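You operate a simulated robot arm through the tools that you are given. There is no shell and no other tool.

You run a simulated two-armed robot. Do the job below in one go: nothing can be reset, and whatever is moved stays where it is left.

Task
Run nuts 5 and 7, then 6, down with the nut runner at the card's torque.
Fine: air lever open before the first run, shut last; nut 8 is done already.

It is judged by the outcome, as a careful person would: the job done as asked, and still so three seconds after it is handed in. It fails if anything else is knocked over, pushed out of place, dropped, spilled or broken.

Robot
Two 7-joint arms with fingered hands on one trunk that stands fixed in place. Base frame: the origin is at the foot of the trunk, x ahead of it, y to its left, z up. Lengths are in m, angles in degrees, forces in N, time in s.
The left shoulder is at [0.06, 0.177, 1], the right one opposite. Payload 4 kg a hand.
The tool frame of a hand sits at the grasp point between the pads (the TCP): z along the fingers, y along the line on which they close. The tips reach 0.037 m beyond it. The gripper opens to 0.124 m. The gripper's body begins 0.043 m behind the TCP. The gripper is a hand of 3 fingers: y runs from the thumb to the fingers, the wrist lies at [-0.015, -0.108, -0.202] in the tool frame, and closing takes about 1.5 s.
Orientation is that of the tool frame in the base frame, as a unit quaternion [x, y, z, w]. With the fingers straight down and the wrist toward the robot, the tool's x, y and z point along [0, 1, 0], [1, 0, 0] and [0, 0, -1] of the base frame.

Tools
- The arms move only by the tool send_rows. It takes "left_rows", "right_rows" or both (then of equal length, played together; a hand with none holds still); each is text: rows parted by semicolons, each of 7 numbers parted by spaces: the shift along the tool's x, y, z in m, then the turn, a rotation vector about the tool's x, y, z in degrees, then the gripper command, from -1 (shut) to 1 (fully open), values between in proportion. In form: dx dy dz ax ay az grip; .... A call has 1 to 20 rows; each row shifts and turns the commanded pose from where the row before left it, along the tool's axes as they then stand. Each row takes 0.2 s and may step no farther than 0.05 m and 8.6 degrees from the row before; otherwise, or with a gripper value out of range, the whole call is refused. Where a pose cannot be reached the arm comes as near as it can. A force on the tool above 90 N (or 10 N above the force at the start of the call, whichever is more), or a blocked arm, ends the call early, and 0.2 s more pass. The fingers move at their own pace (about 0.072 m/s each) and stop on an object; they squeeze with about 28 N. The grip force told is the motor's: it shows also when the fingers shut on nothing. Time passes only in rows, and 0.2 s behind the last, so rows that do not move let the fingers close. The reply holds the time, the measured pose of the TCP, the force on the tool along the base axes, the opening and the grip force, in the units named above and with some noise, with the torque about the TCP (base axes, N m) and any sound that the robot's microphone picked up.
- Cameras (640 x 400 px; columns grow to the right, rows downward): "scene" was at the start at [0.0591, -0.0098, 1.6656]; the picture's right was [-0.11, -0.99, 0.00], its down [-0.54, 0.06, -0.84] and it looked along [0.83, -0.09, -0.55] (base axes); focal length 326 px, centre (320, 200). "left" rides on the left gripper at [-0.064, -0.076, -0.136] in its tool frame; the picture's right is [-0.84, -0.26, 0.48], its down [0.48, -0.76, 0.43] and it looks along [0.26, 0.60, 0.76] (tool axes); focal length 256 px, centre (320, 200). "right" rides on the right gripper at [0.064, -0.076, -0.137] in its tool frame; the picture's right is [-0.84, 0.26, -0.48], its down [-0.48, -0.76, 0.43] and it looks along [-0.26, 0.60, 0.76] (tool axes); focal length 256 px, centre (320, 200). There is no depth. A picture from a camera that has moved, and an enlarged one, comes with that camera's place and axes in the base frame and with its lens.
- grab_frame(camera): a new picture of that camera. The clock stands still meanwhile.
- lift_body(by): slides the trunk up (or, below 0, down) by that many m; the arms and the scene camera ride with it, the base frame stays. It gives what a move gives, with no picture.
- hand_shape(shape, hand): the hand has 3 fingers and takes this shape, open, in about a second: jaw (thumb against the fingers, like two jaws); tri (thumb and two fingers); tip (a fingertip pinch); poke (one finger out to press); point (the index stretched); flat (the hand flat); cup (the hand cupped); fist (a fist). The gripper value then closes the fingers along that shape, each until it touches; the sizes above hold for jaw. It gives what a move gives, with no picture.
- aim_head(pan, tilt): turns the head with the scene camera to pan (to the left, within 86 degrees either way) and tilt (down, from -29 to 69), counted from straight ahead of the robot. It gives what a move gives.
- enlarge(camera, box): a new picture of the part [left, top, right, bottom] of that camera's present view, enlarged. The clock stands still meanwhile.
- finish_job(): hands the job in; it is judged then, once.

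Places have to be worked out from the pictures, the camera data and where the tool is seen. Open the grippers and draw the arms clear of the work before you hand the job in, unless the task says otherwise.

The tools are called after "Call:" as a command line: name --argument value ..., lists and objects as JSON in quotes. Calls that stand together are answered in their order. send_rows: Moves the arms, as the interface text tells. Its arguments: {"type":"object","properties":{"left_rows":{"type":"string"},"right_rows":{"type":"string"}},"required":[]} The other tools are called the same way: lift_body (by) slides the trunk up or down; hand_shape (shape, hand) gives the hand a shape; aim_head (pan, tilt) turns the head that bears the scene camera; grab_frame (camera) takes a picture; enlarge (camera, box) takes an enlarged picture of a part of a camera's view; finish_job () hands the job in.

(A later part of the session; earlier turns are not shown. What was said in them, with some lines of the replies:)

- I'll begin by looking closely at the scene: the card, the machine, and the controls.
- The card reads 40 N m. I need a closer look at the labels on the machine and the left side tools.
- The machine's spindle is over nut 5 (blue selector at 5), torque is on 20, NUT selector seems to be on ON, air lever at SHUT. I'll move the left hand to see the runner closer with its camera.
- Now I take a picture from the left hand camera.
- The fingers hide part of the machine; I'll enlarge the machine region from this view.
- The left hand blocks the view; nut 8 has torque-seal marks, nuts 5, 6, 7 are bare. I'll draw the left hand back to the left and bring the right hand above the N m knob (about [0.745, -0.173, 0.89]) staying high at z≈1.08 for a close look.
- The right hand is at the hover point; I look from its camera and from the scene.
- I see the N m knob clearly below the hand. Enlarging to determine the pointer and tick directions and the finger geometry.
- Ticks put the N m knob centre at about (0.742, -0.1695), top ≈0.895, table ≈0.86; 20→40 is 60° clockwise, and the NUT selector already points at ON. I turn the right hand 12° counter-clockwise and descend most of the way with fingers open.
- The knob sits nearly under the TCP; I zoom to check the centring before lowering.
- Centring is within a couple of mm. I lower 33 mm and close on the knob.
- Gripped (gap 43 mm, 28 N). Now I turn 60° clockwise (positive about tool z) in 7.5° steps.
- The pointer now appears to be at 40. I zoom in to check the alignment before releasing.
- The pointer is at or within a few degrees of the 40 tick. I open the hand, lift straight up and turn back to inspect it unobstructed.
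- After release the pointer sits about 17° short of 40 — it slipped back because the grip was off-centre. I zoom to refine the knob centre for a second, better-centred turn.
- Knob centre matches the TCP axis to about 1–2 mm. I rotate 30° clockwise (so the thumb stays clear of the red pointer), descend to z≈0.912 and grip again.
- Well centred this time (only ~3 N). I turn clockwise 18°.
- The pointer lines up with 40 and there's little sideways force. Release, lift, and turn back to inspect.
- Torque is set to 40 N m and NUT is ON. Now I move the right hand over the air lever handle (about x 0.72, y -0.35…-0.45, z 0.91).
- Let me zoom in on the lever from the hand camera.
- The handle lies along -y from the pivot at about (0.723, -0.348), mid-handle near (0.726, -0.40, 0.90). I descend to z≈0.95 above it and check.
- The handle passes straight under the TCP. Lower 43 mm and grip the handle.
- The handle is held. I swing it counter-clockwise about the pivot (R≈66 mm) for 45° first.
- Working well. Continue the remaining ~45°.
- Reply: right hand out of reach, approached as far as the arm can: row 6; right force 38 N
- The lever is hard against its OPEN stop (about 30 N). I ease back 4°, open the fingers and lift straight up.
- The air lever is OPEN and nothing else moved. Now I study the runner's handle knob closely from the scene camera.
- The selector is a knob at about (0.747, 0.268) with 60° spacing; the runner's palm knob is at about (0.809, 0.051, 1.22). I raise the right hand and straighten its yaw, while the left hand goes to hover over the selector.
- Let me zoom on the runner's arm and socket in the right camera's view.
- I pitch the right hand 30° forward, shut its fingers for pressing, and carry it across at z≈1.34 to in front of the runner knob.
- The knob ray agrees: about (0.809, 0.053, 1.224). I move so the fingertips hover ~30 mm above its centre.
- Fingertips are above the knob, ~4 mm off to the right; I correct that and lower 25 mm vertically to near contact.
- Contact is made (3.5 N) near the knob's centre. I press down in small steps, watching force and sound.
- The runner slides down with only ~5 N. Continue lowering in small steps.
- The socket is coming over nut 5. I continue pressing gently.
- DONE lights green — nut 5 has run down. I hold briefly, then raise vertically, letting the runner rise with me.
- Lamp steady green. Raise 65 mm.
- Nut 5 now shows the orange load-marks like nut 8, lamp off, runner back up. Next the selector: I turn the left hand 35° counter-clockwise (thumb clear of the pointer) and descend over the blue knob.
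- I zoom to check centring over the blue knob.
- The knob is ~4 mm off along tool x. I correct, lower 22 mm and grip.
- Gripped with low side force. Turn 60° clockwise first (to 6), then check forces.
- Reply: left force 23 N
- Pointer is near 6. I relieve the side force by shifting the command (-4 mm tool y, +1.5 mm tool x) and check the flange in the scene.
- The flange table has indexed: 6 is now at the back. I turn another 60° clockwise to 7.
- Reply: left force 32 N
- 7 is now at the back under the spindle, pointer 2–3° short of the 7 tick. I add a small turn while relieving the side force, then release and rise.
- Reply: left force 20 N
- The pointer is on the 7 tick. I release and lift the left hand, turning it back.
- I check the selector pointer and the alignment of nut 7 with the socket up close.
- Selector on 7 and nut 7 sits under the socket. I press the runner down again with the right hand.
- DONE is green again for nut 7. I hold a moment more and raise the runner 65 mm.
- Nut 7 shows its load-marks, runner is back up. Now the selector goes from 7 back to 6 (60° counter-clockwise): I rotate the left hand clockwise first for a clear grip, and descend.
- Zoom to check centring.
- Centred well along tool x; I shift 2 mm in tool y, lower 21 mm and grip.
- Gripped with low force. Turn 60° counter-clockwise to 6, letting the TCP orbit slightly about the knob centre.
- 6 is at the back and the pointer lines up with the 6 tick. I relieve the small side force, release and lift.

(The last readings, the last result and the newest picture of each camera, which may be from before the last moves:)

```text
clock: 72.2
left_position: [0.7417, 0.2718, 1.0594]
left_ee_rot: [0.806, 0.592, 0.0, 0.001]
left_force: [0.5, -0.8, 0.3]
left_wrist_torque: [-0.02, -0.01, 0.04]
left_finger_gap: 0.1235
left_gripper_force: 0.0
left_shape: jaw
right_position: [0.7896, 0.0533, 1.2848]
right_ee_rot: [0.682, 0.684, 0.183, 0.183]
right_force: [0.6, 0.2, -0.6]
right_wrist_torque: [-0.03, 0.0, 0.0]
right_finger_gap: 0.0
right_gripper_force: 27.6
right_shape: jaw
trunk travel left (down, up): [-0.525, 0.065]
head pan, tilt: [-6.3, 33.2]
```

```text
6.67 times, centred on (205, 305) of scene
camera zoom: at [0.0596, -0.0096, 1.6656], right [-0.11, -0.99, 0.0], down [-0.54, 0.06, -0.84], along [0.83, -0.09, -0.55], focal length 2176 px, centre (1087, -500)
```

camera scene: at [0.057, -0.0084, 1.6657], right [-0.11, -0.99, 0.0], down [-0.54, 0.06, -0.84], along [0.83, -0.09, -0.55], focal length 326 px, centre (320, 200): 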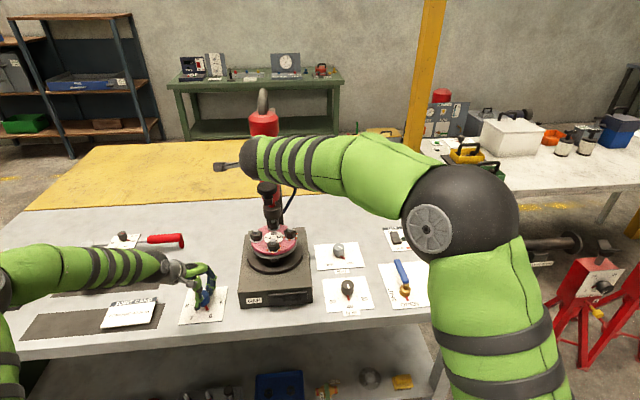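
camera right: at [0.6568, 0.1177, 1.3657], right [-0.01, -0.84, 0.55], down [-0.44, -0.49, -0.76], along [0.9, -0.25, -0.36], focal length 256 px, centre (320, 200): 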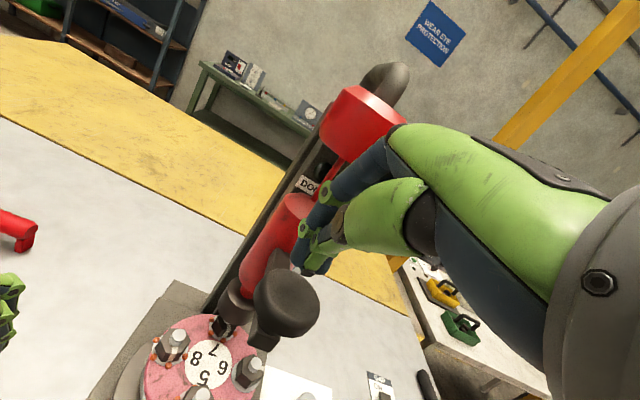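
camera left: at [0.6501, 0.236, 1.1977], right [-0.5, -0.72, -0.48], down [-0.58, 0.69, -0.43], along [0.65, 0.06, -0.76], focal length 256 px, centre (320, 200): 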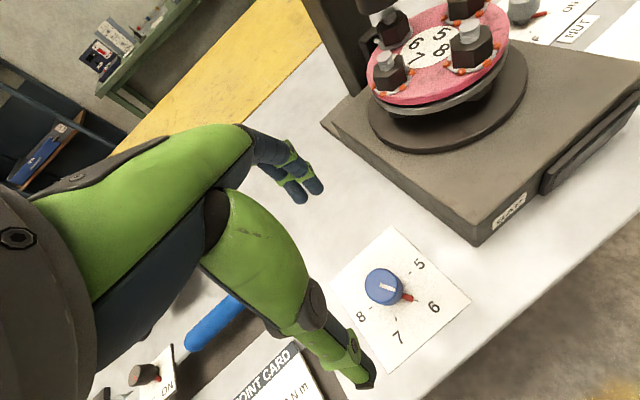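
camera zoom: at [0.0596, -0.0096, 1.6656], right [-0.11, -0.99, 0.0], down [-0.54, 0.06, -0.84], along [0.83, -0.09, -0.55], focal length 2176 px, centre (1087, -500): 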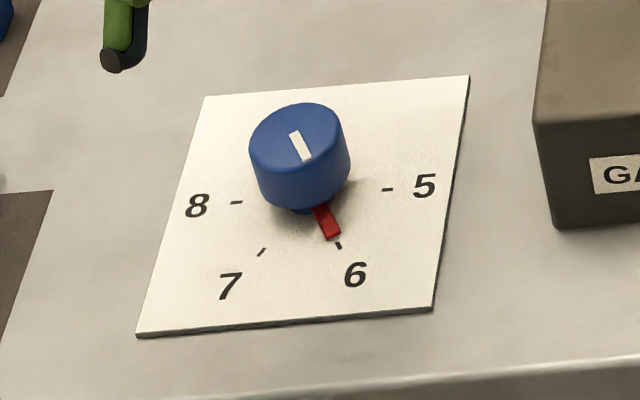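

Selector on 6, nut 6 (unmarked) under the socket. Press the runner down again.

Call:
send_rows --right_rows "0 -0.0025 0.00433 0 0 0 -1; 0 -0.0025 0.00433 0 0 0 -1; 0 -0.0025 0.00433 0 0 0 -1; 0 -0.0025 0.00433 0 0 0 -1; 0 -0.0025 0.00433 0 0 0 -1; 0 -0.002 0.00346 0 0 0 -1; 0 -0.002 0.00346 0 0 0 -1; 0 -0.002 0.00346 0 0 0 -1; 0 -0.002 0.00346 0 0 0 -1; 0 -0.002 0.00346 0 0 0 -1; 0 -0.002 0.00346 0 0 0 -1; 0 -0.002 0.00346 0 0 0 -1; 0 -0.002 0.00346 0 0 0 -1; 0 -0.0015 0.0026 0 0 0 -1; 0 -0.0015 0.0026 0 0 0 -1; 0 -0.0015 0.0026 0 0 0 -1; 0 0 0 0 0 0 -1; 0 0 0 0 0 0 -1; 0 0 0 0 0 0 -1; 0 0 0 0 0 0 -1"

Call:
enlarge --camera "right" --box '[200, 120, 420, 360]'

```text
clock: 76.4
left_position: [0.7416, 0.2712, 1.0604]
left_ee_rot: [0.807, 0.591, 0.0, 0.0]
left_force: [-0.4, 0.4, 0.1]
left_wrist_torque: [-0.01, 0.0, 0.01]
left_finger_gap: 0.1237
left_gripper_force: 0.1
left_shape: jaw
right_position: [0.7903, 0.0546, 1.2179]
right_ee_rot: [0.681, 0.685, 0.183, 0.183]
right_force: [0.5, -1.3, 5.8]
right_wrist_torque: [0.0, -0.13, 0.02]
right_finger_gap: 0.0
right_gripper_force: 27.9
right_shape: jaw
trunk travel left (down, up): [-0.525, 0.065]
head pan, tilt: [-6.3, 33.2]
```

```text
1.67 times, centred on (310, 240) of right
camera zoom: at [0.6562, 0.117, 1.2997], right [-0.01, -0.84, 0.55], down [-0.44, -0.49, -0.76], along [0.9, -0.25, -0.36], focal length 427 px, centre (337, 133)
```

zoom: 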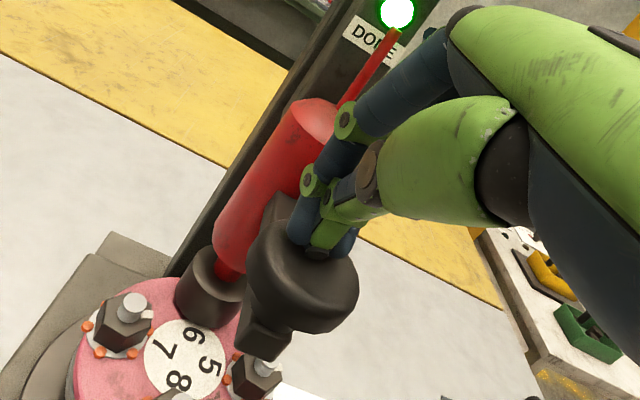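

DONE is green for nut 6. Hold briefly and raise the runner.

Call:
send_rows --right_rows "0 0 0 0 0 0 -1; 0 0 0 0 0 0 -1; 0 0.003 -0.0052 0 0 0 -1; 0 0.003 -0.0052 0 0 0 -1; 0 0.003 -0.0052 0 0 0 -1; 0 0.003 -0.0052 0 0 0 -1; 0 0.003 -0.0052 0 0 0 -1; 0 0.003 -0.0052 0 0 0 -1; 0 0.003 -0.0052 0 0 0 -1; 0 0.003 -0.0052 0 0 0 -1; 0 0.003 -0.0052 0 0 0 -1; 0 0.003 -0.0052 0 0 0 -1; 0 0.003 -0.0052 0 0 0 -1; 0 0.003 -0.0052 0 0 0 -1; 0 0 0 0 0 0 -1"

Call:
enlarge --camera "scene" --box '[240, 190, 310, 270]'

Call:
enlarge --camera "right" --box '[130, 130, 350, 400]'

Call:
enlarge --camera "left" --box '[340, 0, 560, 160]'

```text
clock: 79.6
left_position: [0.7409, 0.2724, 1.0605]
left_ee_rot: [0.807, 0.591, -0.001, 0.0]
left_force: [0.7, 0.1, 0.2]
left_wrist_torque: [0.0, 0.02, 0.0]
left_finger_gap: 0.1236
left_gripper_force: 0.2
left_shape: jaw
right_position: [0.7921, 0.0536, 1.2918]
right_ee_rot: [0.681, 0.685, 0.184, 0.182]
right_force: [-1.1, 0.3, -0.4]
right_wrist_torque: [0.01, -0.03, 0.0]
right_finger_gap: 0.0
right_gripper_force: 27.9
right_shape: jaw
trunk travel left (down, up): [-0.525, 0.065]
head pan, tilt: [-6.3, 33.2]
```

```text
5.00 times, centred on (275, 230) of scene
camera zoom: at [0.0593, -0.0097, 1.6656], right [-0.11, -0.99, 0.0], down [-0.54, 0.06, -0.84], along [0.83, -0.09, -0.55], focal length 1632 px, centre (545, 50)
```

zoom: 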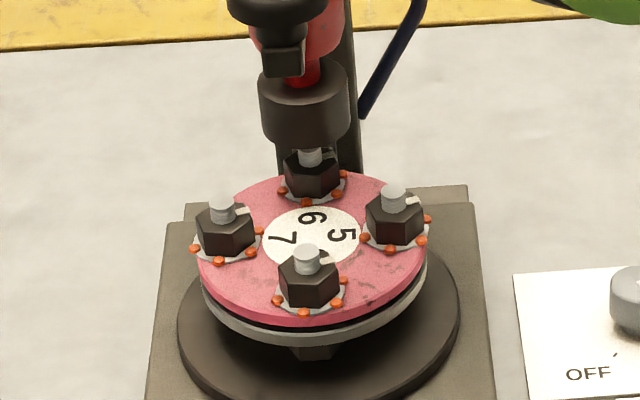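

```text
1.48 times, centred on (240, 265) of right
camera zoom: at [0.6566, 0.1174, 1.373], right [-0.01, -0.84, 0.55], down [-0.44, -0.49, -0.76], along [0.9, -0.25, -0.36], focal length 379 px, centre (438, 104)
```

zoom: 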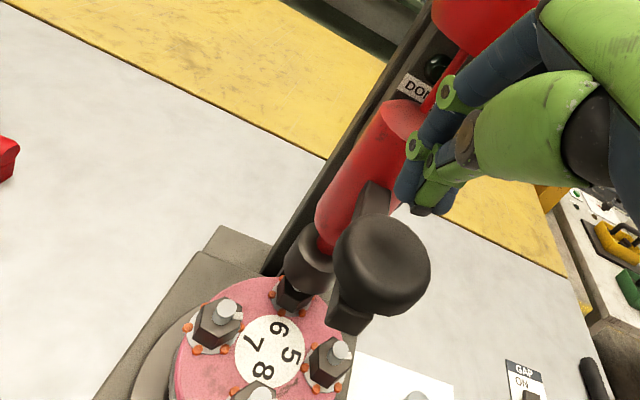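

```text
2.50 times, centred on (450, 80) of left
camera zoom: at [0.6499, 0.2359, 1.1976], right [-0.5, -0.72, -0.48], down [-0.58, 0.69, -0.43], along [0.65, 0.06, -0.76], focal length 640 px, centre (-5, 500)
```

zoom: 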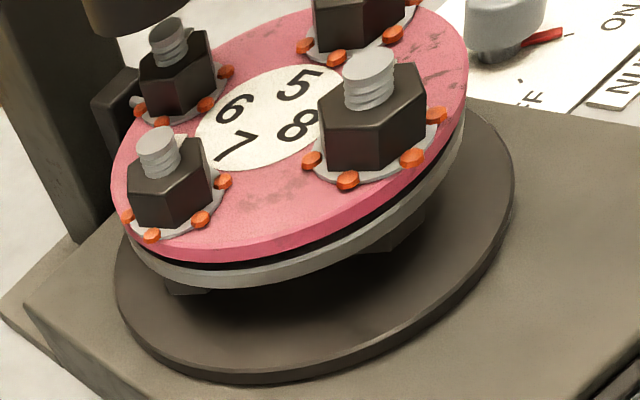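

All four nuts now carry the marks and the runner is back at the top. Last: shut the air. I retract the right hand from the runner, move it right, and level it.

Call:
send_rows --right_rows "0 -0.029 -0.0167 0 0 0 -1; 0 -0.029 -0.0167 0 0 0 -1; 0 -0.029 -0.0167 0 0 0 -1; -0.04 0 0 0 0 0 -1; -0.04 0 0 0 0 0 -1; -0.04 0 0 0 0 0 -1; -0.04 0 0 0 0 0 -1; -0.04 0 0 0 0 0 -1; -0.04 0 0 0 0 0 -1; -0.04 0 0 0 0 0 -1; -0.04 0 0 0 0 0 -1; -0.04 0 0 0 0 0 0; -0.04 0 0 0 0 0 0.5; 0 0 0 7.5 0 0 1; 0 0 0 7.5 0 0 1; 0 0 0 7.5 0 0 1; 0 0 0 7.5 0 0 1; 0 0 0 0 0 0 1"

Call:
grab_frame --camera "scene"

```text
clock: 83.4
left_position: [0.7419, 0.2716, 1.0599]
left_ee_rot: [0.806, 0.592, 0.0, 0.0]
left_force: [-0.6, -0.9, 0.1]
left_wrist_torque: [0.03, 0.04, -0.02]
left_finger_gap: 0.1238
left_gripper_force: 0.1
left_shape: jaw
right_position: [0.6958, -0.3586, 1.2893]
right_ee_rot: [0.72, 0.689, 0.049, 0.066]
right_force: [-0.5, -0.2, 0.7]
right_wrist_torque: [-0.01, -0.02, -0.01]
right_finger_gap: 0.124
right_gripper_force: 0.0
right_shape: jaw
right hand out of reach, approached as far as the arm can: row 14, 15
trunk travel left (down, up): [-0.525, 0.065]
head pan, tilt: [-6.3, 33.2]
```

```text
taken
camera scene: at [0.0588, -0.0098, 1.6657], right [-0.11, -0.99, 0.0], down [-0.54, 0.06, -0.84], along [0.83, -0.09, -0.55], focal length 326 px, centre (320, 200)
```

scene: 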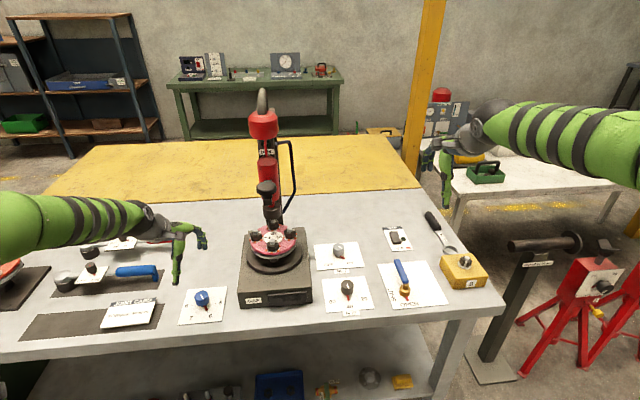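

The wrist isn't quite level (limits flagged on two rows). I lower it a bit toward easier reach and see whether it levels out.

Call:
send_rows --right_rows "0 0 0.03 0 0 0 1; 0 0 0.03 0 0 0 1; 0 0 0.03 0 0 0 1; 0 0 0 0 0 0 1"

```text
clock: 84.4
left_position: [0.741, 0.2716, 1.059]
left_ee_rot: [0.806, 0.591, -0.001, 0.001]
left_force: [0.5, 1.0, 0.1]
left_wrist_torque: [0.01, 0.01, 0.0]
left_finger_gap: 0.1237
left_gripper_force: 0.1
left_shape: jaw
right_position: [0.7108, -0.3618, 1.202]
right_ee_rot: [0.72, 0.689, 0.05, 0.066]
right_force: [-0.6, 0.3, 0.8]
right_wrist_torque: [-0.03, 0.04, -0.01]
right_finger_gap: 0.1237
right_gripper_force: 0.0
right_shape: jaw
trunk travel left (down, up): [-0.525, 0.065]
head pan, tilt: [-6.3, 33.2]
```

I correct the residual tilt (about +9.4° tool x, +1.3° y, -2.5° z) and move over to near the lever handle.

Call:
send_rows --right_rows "0 0 0 4.7 0.65 -1.25 1; 0 0 0 4.7 0.65 -1.25 1; 0 0 0 0 0 0 1; 0.002 0.0142 0.032 0 0 0 1; 0.002 0.0142 0.032 0 0 0 1; 0.002 0.0142 0.032 0 0 0 1; 0.002 0.0142 0.032 0 0 0 1; 0 0 0 0 0 0 1"

Call:
grab_frame --camera "right"

```text
clock: 86.2
left_position: [0.7408, 0.2714, 1.0602]
left_ee_rot: [0.807, 0.591, 0.001, 0.0]
left_force: [0.2, -0.6, 0.0]
left_wrist_torque: [0.01, -0.02, 0.0]
left_finger_gap: 0.1235
left_gripper_force: 0.1
left_shape: jaw
right_position: [0.7672, -0.3539, 1.0728]
right_ee_rot: [0.707, 0.707, -0.001, 0.0]
right_force: [0.2, 0.8, -0.8]
right_wrist_torque: [0.0, 0.0, 0.02]
right_finger_gap: 0.1238
right_gripper_force: 0.1
right_shape: jaw
trunk travel left (down, up): [-0.525, 0.065]
head pan, tilt: [-6.3, 33.2]
```

```text
taken
camera right: at [0.6915, -0.2892, 1.2097], right [0.26, -0.84, 0.48], down [-0.76, -0.48, -0.43], along [0.6, -0.26, -0.76], focal length 256 px, centre (320, 200)
```

right: 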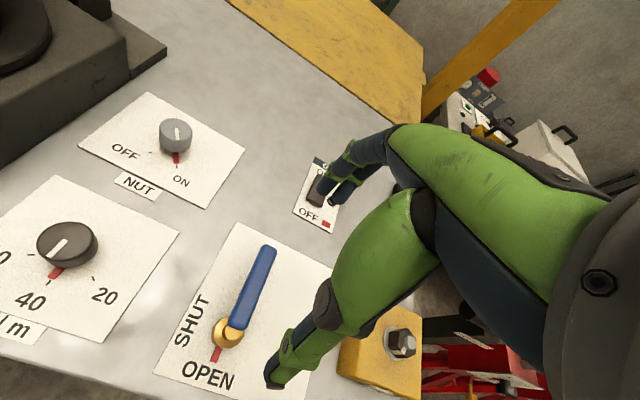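

Level again; handle lies along +x at y≈-0.349 from x 0.73 to 0.82. I centre over it and yaw 80° counter-clockwise while descending.

Call:
send_rows --right_rows "0.002 0.015 0 0 0 0 1; 0 0 0.01 0 0 -8 1; 0 0 0.01 0 0 -8 1; 0 0 0.01 0 0 -8 1; 0 0 0.01 0 0 -8 1; 0 0 0.01 0 0 -8 1; 0 0 0.01 0 0 -8 1; 0 0 0.01 0 0 -8 1; 0 0 0.01 0 0 -8 1; 0 0 0.01 0 0 -8 1; 0 0 0.01 0 0 -8 1; 0 0 0 0 0 0 1"

Call:
grab_frame --camera "right"

Call:
enlarge --camera "scene" --box '[360, 200, 500, 320]'

```text
clock: 88.8
left_position: [0.7419, 0.2706, 1.0603]
left_ee_rot: [0.807, 0.591, 0.0, -0.001]
left_force: [-0.1, 0.3, -0.3]
left_wrist_torque: [0.03, -0.01, 0.01]
left_finger_gap: 0.1239
left_gripper_force: 0.1
left_shape: jaw
right_position: [0.7811, -0.3518, 0.9744]
right_ee_rot: [0.086, 0.996, -0.001, -0.001]
right_force: [-0.6, 0.3, -0.5]
right_wrist_torque: [0.0, 0.01, -0.06]
right_finger_gap: 0.1239
right_gripper_force: 0.2
right_shape: jaw
trunk travel left (down, up): [-0.525, 0.065]
head pan, tilt: [-6.3, 33.2]
```

```text
taken
camera right: at [0.7057, -0.4154, 1.1104], right [0.87, 0.11, 0.48], down [0.34, -0.83, -0.43], along [0.35, 0.54, -0.76], focal length 256 px, centre (320, 200)
```

right: 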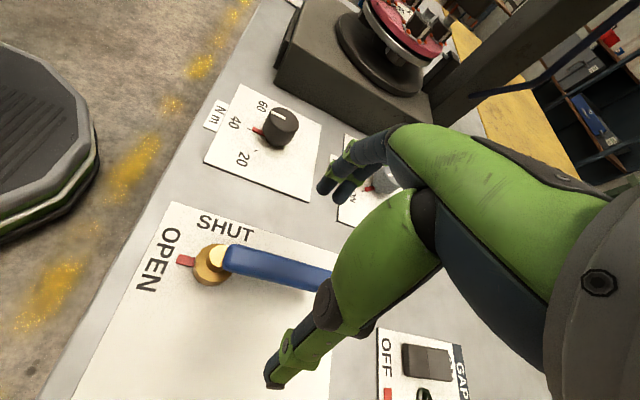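

```text
3.33 times, centred on (430, 260) of scene
camera zoom: at [0.059, -0.0099, 1.6657], right [-0.11, -0.99, 0.0], down [-0.54, 0.06, -0.84], along [0.83, -0.09, -0.55], focal length 1088 px, centre (-47, 0)
```

zoom: 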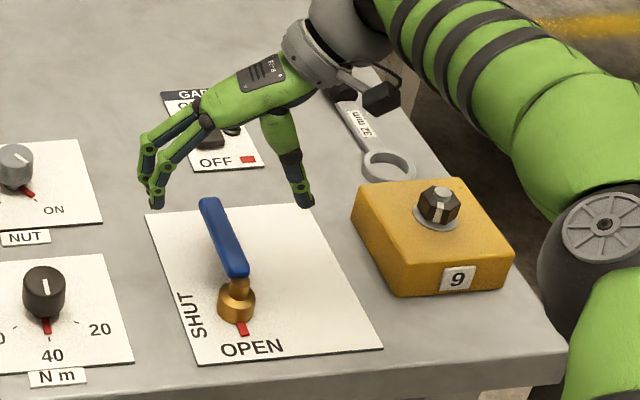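

The handle passes under the TCP. I descend 66 mm and grip it.

Call:
send_rows --right_rows "0 0 0.033 0 0 0 1; 0 0 0.033 0 0 0 1; 0 0 0 0 0 0 1; 0 0 0 0 0 0 0.5; 0 0 0 0 0 0 0; 0 0 0 0 0 0 -0.4; 0 0 0 0 0 0 -0.7; 0 0 0 0 0 0 -1; 0 0 0 0 0 0 -1; 0 0 0 0 0 0 -1; 0 0 0 0 0 0 -1"

Call:
grab_frame --camera "right"

Call:
enlarge --camera "scene" --box '[360, 200, 500, 320]'

```text
clock: 91.2
left_position: [0.7418, 0.2711, 1.0591]
left_ee_rot: [0.807, 0.591, 0.0, 0.0]
left_force: [0.2, -0.8, 0.1]
left_wrist_torque: [0.04, 0.02, 0.0]
left_finger_gap: 0.1234
left_gripper_force: 0.2
left_shape: jaw
right_position: [0.7811, -0.3525, 0.9053]
right_ee_rot: [0.087, 0.996, -0.001, -0.002]
right_force: [-1.6, -6.2, -4.4]
right_wrist_torque: [0.23, -0.08, 0.05]
right_finger_gap: 0.0159
right_gripper_force: 28.2
right_shape: jaw
trunk travel left (down, up): [-0.525, 0.065]
head pan, tilt: [-6.3, 33.2]
```

```text
taken
camera right: at [0.7056, -0.4162, 1.043], right [0.87, 0.11, 0.48], down [0.34, -0.83, -0.43], along [0.35, 0.54, -0.76], focal length 256 px, centre (320, 200)
```

right: 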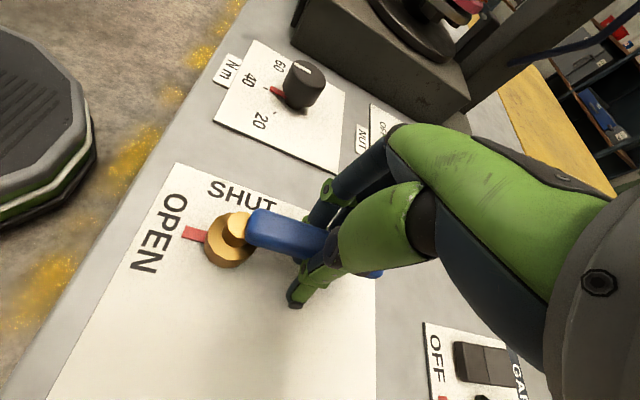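

```text
3.33 times, centred on (430, 260) of scene
camera zoom: at [0.0596, -0.0107, 1.6656], right [-0.11, -0.99, 0.0], down [-0.54, 0.06, -0.84], along [0.83, -0.09, -0.55], focal length 1088 px, centre (-47, 0)
```

zoom: 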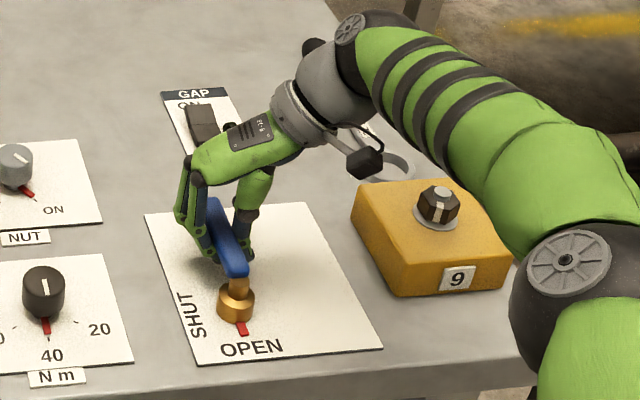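

Gripped. I swing the lever clockwise about the pivot, first 45°.

Call:
send_rows --right_rows "-0.0004 -0.0077 0 0 0 7.5 -1; -0.0004 -0.0077 0 0 0 7.5 -1; -0.0004 -0.0077 0 0 0 7.5 -1; -0.0004 -0.0077 0 0 0 7.5 -1; -0.0004 -0.0077 0 0 0 7.5 -1; -0.0004 -0.0077 0 0 0 7.5 -1; 0 0 0 0 0 0 -1"

Call:
enlarge --camera "scene" --box '[360, 200, 500, 320]'

Call:
grab_frame --camera "right"

```text
clock: 92.8
left_position: [0.7414, 0.2711, 1.0592]
left_ee_rot: [0.806, 0.591, 0.0, 0.0]
left_force: [-0.7, 0.1, 0.0]
left_wrist_torque: [0.01, -0.02, 0.02]
left_finger_gap: 0.1236
left_gripper_force: 0.0
left_shape: jaw
right_position: [0.7619, -0.3918, 0.9054]
right_ee_rot: [0.463, 0.887, -0.001, 0.0]
right_force: [-4.6, 5.0, -12.1]
right_wrist_torque: [0.17, -0.23, -0.01]
right_finger_gap: 0.0152
right_gripper_force: 28.4
right_shape: jaw
trunk travel left (down, up): [-0.525, 0.065]
head pan, tilt: [-6.3, 33.2]
```

```text
3.33 times, centred on (430, 260) of scene
camera zoom: at [0.0601, -0.0099, 1.6655], right [-0.11, -0.99, 0.0], down [-0.54, 0.06, -0.84], along [0.83, -0.09, -0.55], focal length 1088 px, centre (-47, 0)
```

zoom: 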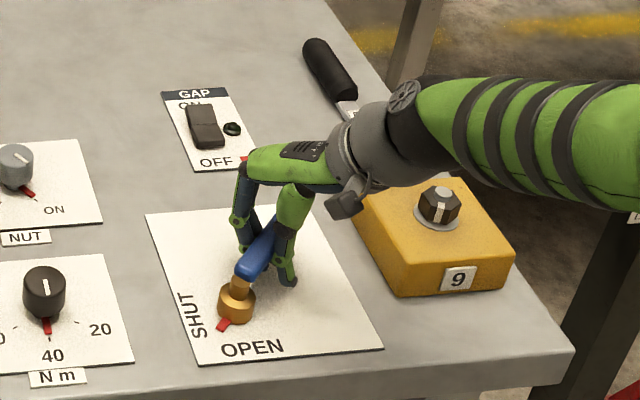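

```text
taken
camera right: at [0.6639, -0.3841, 1.0432], right [0.69, -0.54, 0.48], down [-0.35, -0.83, -0.43], along [0.63, 0.13, -0.76], focal length 256 px, centre (320, 200)
```

right: 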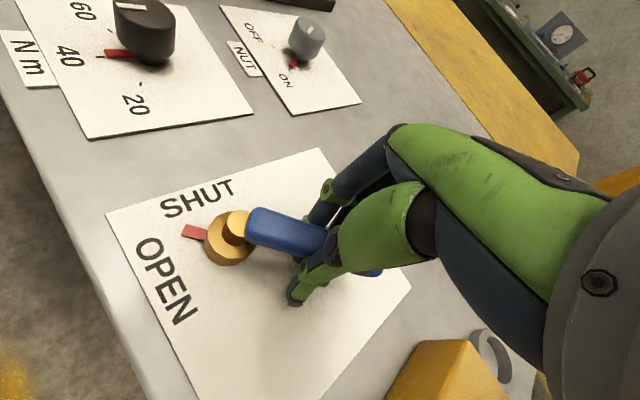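

Half way. Continue the remaining 45° to SHUT.

Call:
send_rows --right_rows "-0.0004 -0.0077 0 0 0 7.5 -1; -0.0004 -0.0077 0 0 0 7.5 -1; -0.0004 -0.0077 0 0 0 7.5 -1; -0.0004 -0.0077 0 0 0 7.5 -1; -0.0004 -0.0077 0 0 0 7.5 -1; -0.0004 -0.0077 0 0 0 7.5 -1; 0 0 0 0 0 0 -1"

Call:
enlarge --camera "scene" --box '[360, 200, 500, 320]'

Call:
grab_frame --camera "right"

```text
clock: 94.4
left_position: [0.7437, 0.2718, 1.0585]
left_ee_rot: [0.806, 0.592, 0.0, 0.0]
left_force: [0.2, -0.6, -0.7]
left_wrist_torque: [-0.03, 0.0, -0.03]
left_finger_gap: 0.1237
left_gripper_force: 0.1
left_shape: jaw
right_position: [0.7201, -0.4072, 0.9049]
right_ee_rot: [0.767, 0.642, -0.001, -0.001]
right_force: [2.3, 10.2, -17.7]
right_wrist_torque: [0.0, -0.22, 0.1]
right_finger_gap: 0.0147
right_gripper_force: 27.6
right_shape: jaw
trunk travel left (down, up): [-0.525, 0.065]
head pan, tilt: [-6.3, 33.2]
```

```text
3.33 times, centred on (430, 260) of scene
camera zoom: at [0.0611, -0.0097, 1.6655], right [-0.11, -0.99, 0.0], down [-0.55, 0.06, -0.84], along [0.83, -0.09, -0.55], focal length 1088 px, centre (-47, 0)
```

zoom: 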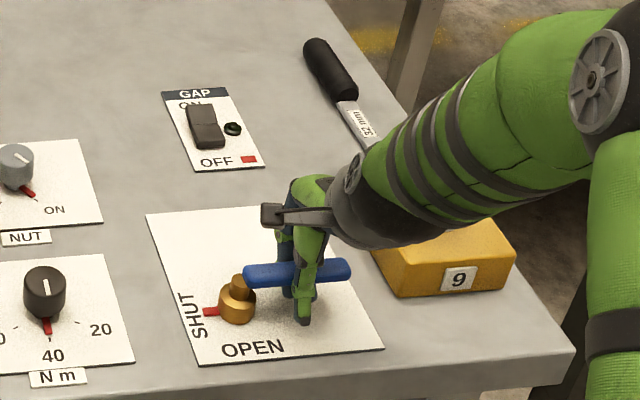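

```text
taken
camera right: at [0.6574, -0.3312, 1.0433], right [0.11, -0.87, 0.48], down [-0.83, -0.34, -0.43], along [0.54, -0.36, -0.76], focal length 256 px, centre (320, 200)
```

right: 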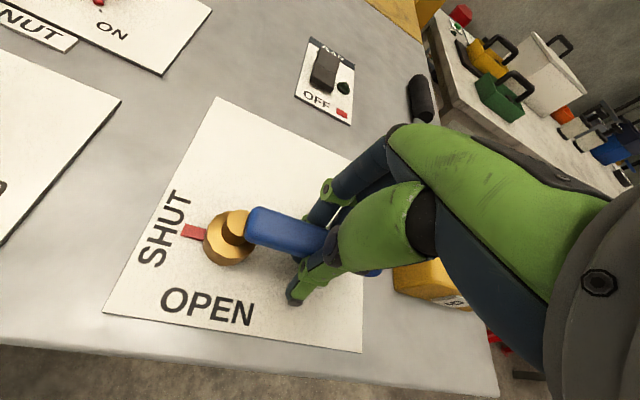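

The lever is essentially at SHUT; I nudge a few degrees more to be sure it's against its stop.

Call:
send_rows --right_rows "-0.0002 -0.0041 0 0 0 4 -1; 0 0 0 0 0 0 -1"

Call:
enlarge --camera "scene" --box '[360, 220, 500, 320]'

```text
clock: 95.0
left_position: [0.7442, 0.2722, 1.0595]
left_ee_rot: [0.806, 0.591, -0.001, -0.001]
left_force: [-0.2, 0.1, 0.1]
left_wrist_torque: [-0.01, -0.02, 0.01]
left_finger_gap: 0.1237
left_gripper_force: 0.1
left_shape: jaw
right_position: [0.7183, -0.4065, 0.9062]
right_ee_rot: [0.789, 0.615, 0.0, 0.0]
right_force: [10.2, 9.5, -18.3]
right_wrist_torque: [0.06, -0.28, 0.25]
right_finger_gap: 0.0135
right_gripper_force: 27.9
right_shape: jaw
trunk travel left (down, up): [-0.525, 0.065]
head pan, tilt: [-6.3, 33.2]
```

```text
4.00 times, centred on (430, 270) of scene
camera zoom: at [0.0622, -0.0097, 1.6655], right [-0.11, -0.99, 0.0], down [-0.55, 0.06, -0.84], along [0.83, -0.09, -0.55], focal length 1306 px, centre (-120, -80)
```

zoom: 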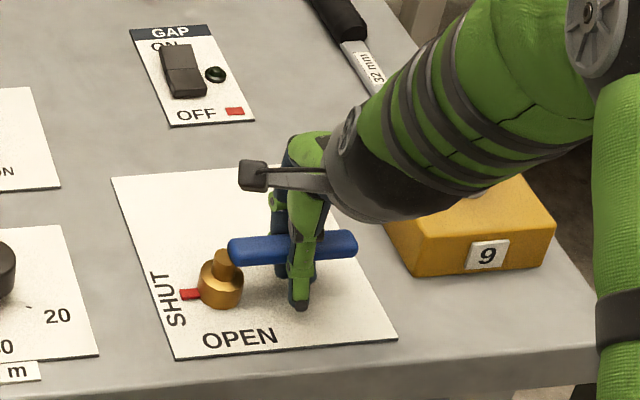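

Force rises — it's at the SHUT stop. Open, and lift straight up.

Call:
send_rows --right_rows "0 0 0 0 0 0 0; 0 0 0 0 0 0 0.5; 0 0 0 0 0 0 1; 0 0 0 0 0 0 1; 0 0 0 0 0 0 1; 0 0 -0.03 0 0 0 1; 0 0 -0.04 0 0 0 1; 0 0 -0.04 0 0 0 1; 0 0 -0.04 0 0 0 1; 0 0 0 0 0 0 1"

Call:
enlarge --camera "scene" --box '[360, 220, 500, 320]'

Call:
grab_frame --camera "right"

```text
clock: 97.2
left_position: [0.7425, 0.2712, 1.06]
left_ee_rot: [0.806, 0.592, 0.001, 0.001]
left_force: [0.4, 0.2, -0.5]
left_wrist_torque: [-0.02, 0.0, 0.0]
left_finger_gap: 0.1238
left_gripper_force: 0.2
left_shape: jaw
right_position: [0.7169, -0.4062, 1.0531]
right_ee_rot: [0.788, 0.616, -0.002, 0.0]
right_force: [0.2, -1.1, 0.0]
right_wrist_torque: [0.0, 0.0, -0.02]
right_finger_gap: 0.1235
right_gripper_force: 0.1
right_shape: jaw
trunk travel left (down, up): [-0.525, 0.065]
head pan, tilt: [-6.3, 33.2]
```

```text
4.00 times, centred on (430, 270) of scene
camera zoom: at [0.0595, -0.0099, 1.6656], right [-0.11, -0.99, 0.0], down [-0.54, 0.06, -0.84], along [0.83, -0.09, -0.55], focal length 1306 px, centre (-120, -80)
```

zoom: 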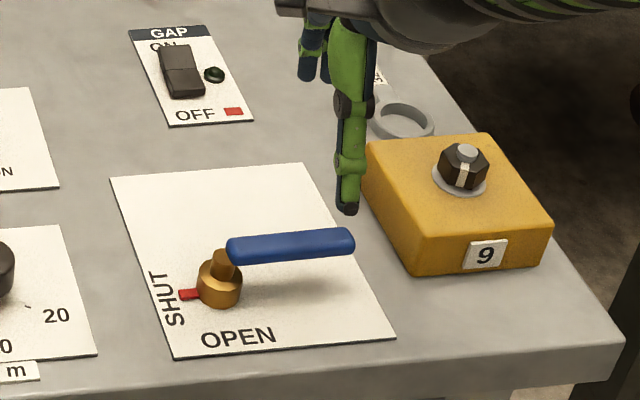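

```text
taken
camera right: at [0.6581, -0.3259, 1.1899], right [0.05, -0.87, 0.48], down [-0.85, -0.29, -0.43], along [0.52, -0.39, -0.76], focal length 256 px, centre (320, 200)
```

right: 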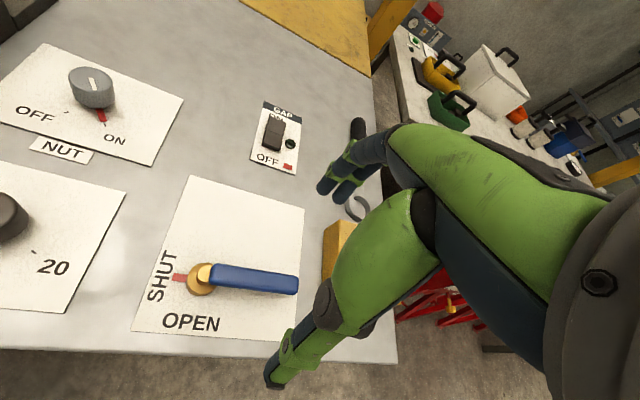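

The air lever is SHUT exactly as at the start. Now I draw both arms up and back, clear of the bench.

Call:
send_rows --right_rows "0 0 -0.04 0 0 0 1; 0 -0.014 -0.04 0 0 -2 1; 0 -0.014 -0.04 0 0 -2 1; 0 -0.014 -0.04 0 0 -2 1; 0 -0.014 -0.04 0 0 -2 1; 0 -0.014 -0.04 0 0 -2 1; 0 -0.014 -0.04 0 0 -2 1; 0 -0.014 -0.04 0 0 -2 1; 0 -0.014 -0.02 0 0 0 1; 0 0 0 0 0 0 1" --left_rows "0 0 -0.04 0 0 0 1; 0 -0.02 -0.04 0 0 -2 1; 0 -0.02 -0.04 0 0 -2 1; 0 -0.02 -0.04 0 0 -2 1; 0 -0.02 -0.04 0 0 -2 1; 0 -0.02 -0.04 0 0 -2 1; 0 -0.02 -0.04 0 0 -2 1; 0 -0.02 -0.04 0 0 -2 1; 0 -0.02 -0.02 0 0 0 1; 0 0 0 0 0 0 1"

Call:
grab_frame --camera "scene"

Call:
enlarge --camera "scene" --box '[170, 170, 330, 330]'

Call:
enlarge --camera "scene" --box '[300, 200, 500, 330]'

```text
clock: 99.4
left_position: [0.5894, 0.3014, 1.3973]
left_ee_rot: [0.728, 0.686, -0.001, -0.001]
left_force: [0.4, 0.6, -0.3]
left_wrist_torque: [-0.02, -0.02, -0.01]
left_finger_gap: 0.1235
left_gripper_force: 0.0
left_shape: jaw
right_position: [0.6061, -0.3921, 1.3992]
right_ee_rot: [0.708, 0.707, -0.001, 0.0]
right_force: [0.5, -0.6, -0.1]
right_wrist_torque: [0.03, -0.03, -0.01]
right_finger_gap: 0.1237
right_gripper_force: 0.1
right_shape: jaw
trunk travel left (down, up): [-0.525, 0.065]
head pan, tilt: [-6.3, 33.2]
```

```text
taken
camera scene: at [0.06, -0.0099, 1.6656], right [-0.11, -0.99, 0.0], down [-0.54, 0.06, -0.84], along [0.83, -0.09, -0.55], focal length 326 px, centre (320, 200)
```

scene: 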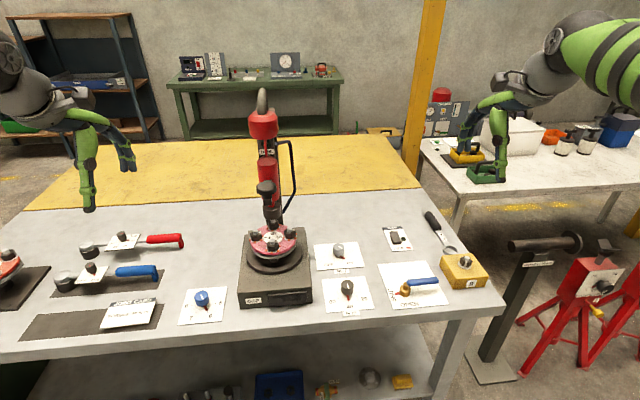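

```text
2.50 times, centred on (250, 250) of scene
camera zoom: at [0.06, -0.0099, 1.6656], right [-0.11, -0.99, 0.0], down [-0.54, 0.06, -0.84], along [0.83, -0.09, -0.55], focal length 816 px, centre (495, 75)
```

zoom: 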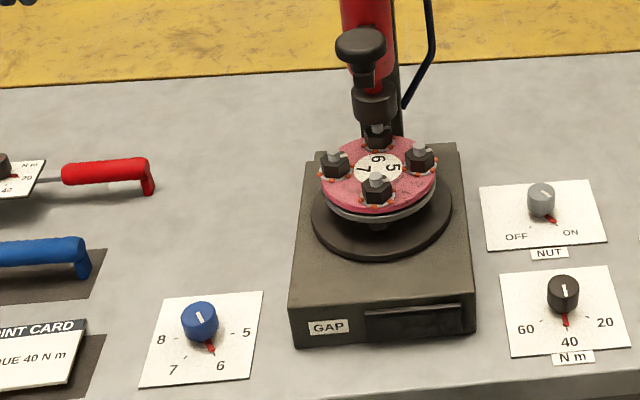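

```text
3.08 times, centred on (400, 265) of scene
camera zoom: at [0.06, -0.0099, 1.6656], right [-0.11, -0.99, 0.0], down [-0.54, 0.06, -0.84], along [0.83, -0.09, -0.55], focal length 1004 px, centre (74, 0)
```

zoom: 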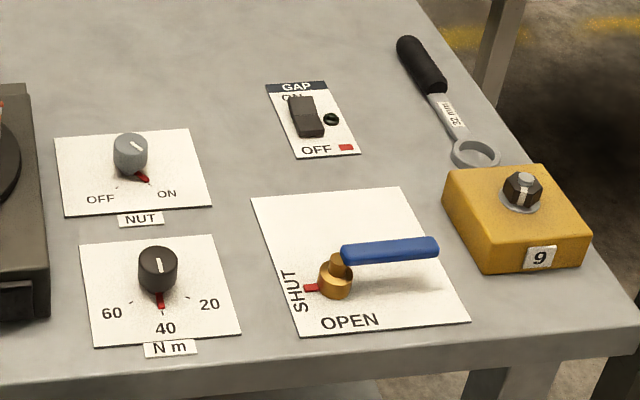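

Nuts 5, 7 and 6 were run down in that order. Each one lit the green DONE lamp, and all four nuts now carry load-marks. Torque is at 40, the air lever is SHUT, the runner is up, both hands are open and clear, and nothing else has moved, so I hand the job in.

Call:
finish_job

```text
The job is handed in.
```

The job is handed in: nuts 5, 7 and then 6 are run down at the card's 40 N m. Each run lit the green DONE lamp and left orange marks around the nut like those already on nut 8.

- **Torque setting:** the N m knob was on 20, so I turned it to 40 before the first run. The first turn slipped back short of 40 when I let go. I turned it again and checked it was on the 40 tick.
- **Air lever:** I opened it before nut 5 and shut it after nut 6. It is back at its SHUT stop.
- **Nut 8:** the selector never went to 8. It went from 5 through 6 to 7, then back to 6, where it is now.
- **NUT selector and GAP switch:** I left both alone. NUT was already on ON, and GAP stayed OFF.

The last pictures show nothing else moved. Both hands are open and drawn back from the bench.
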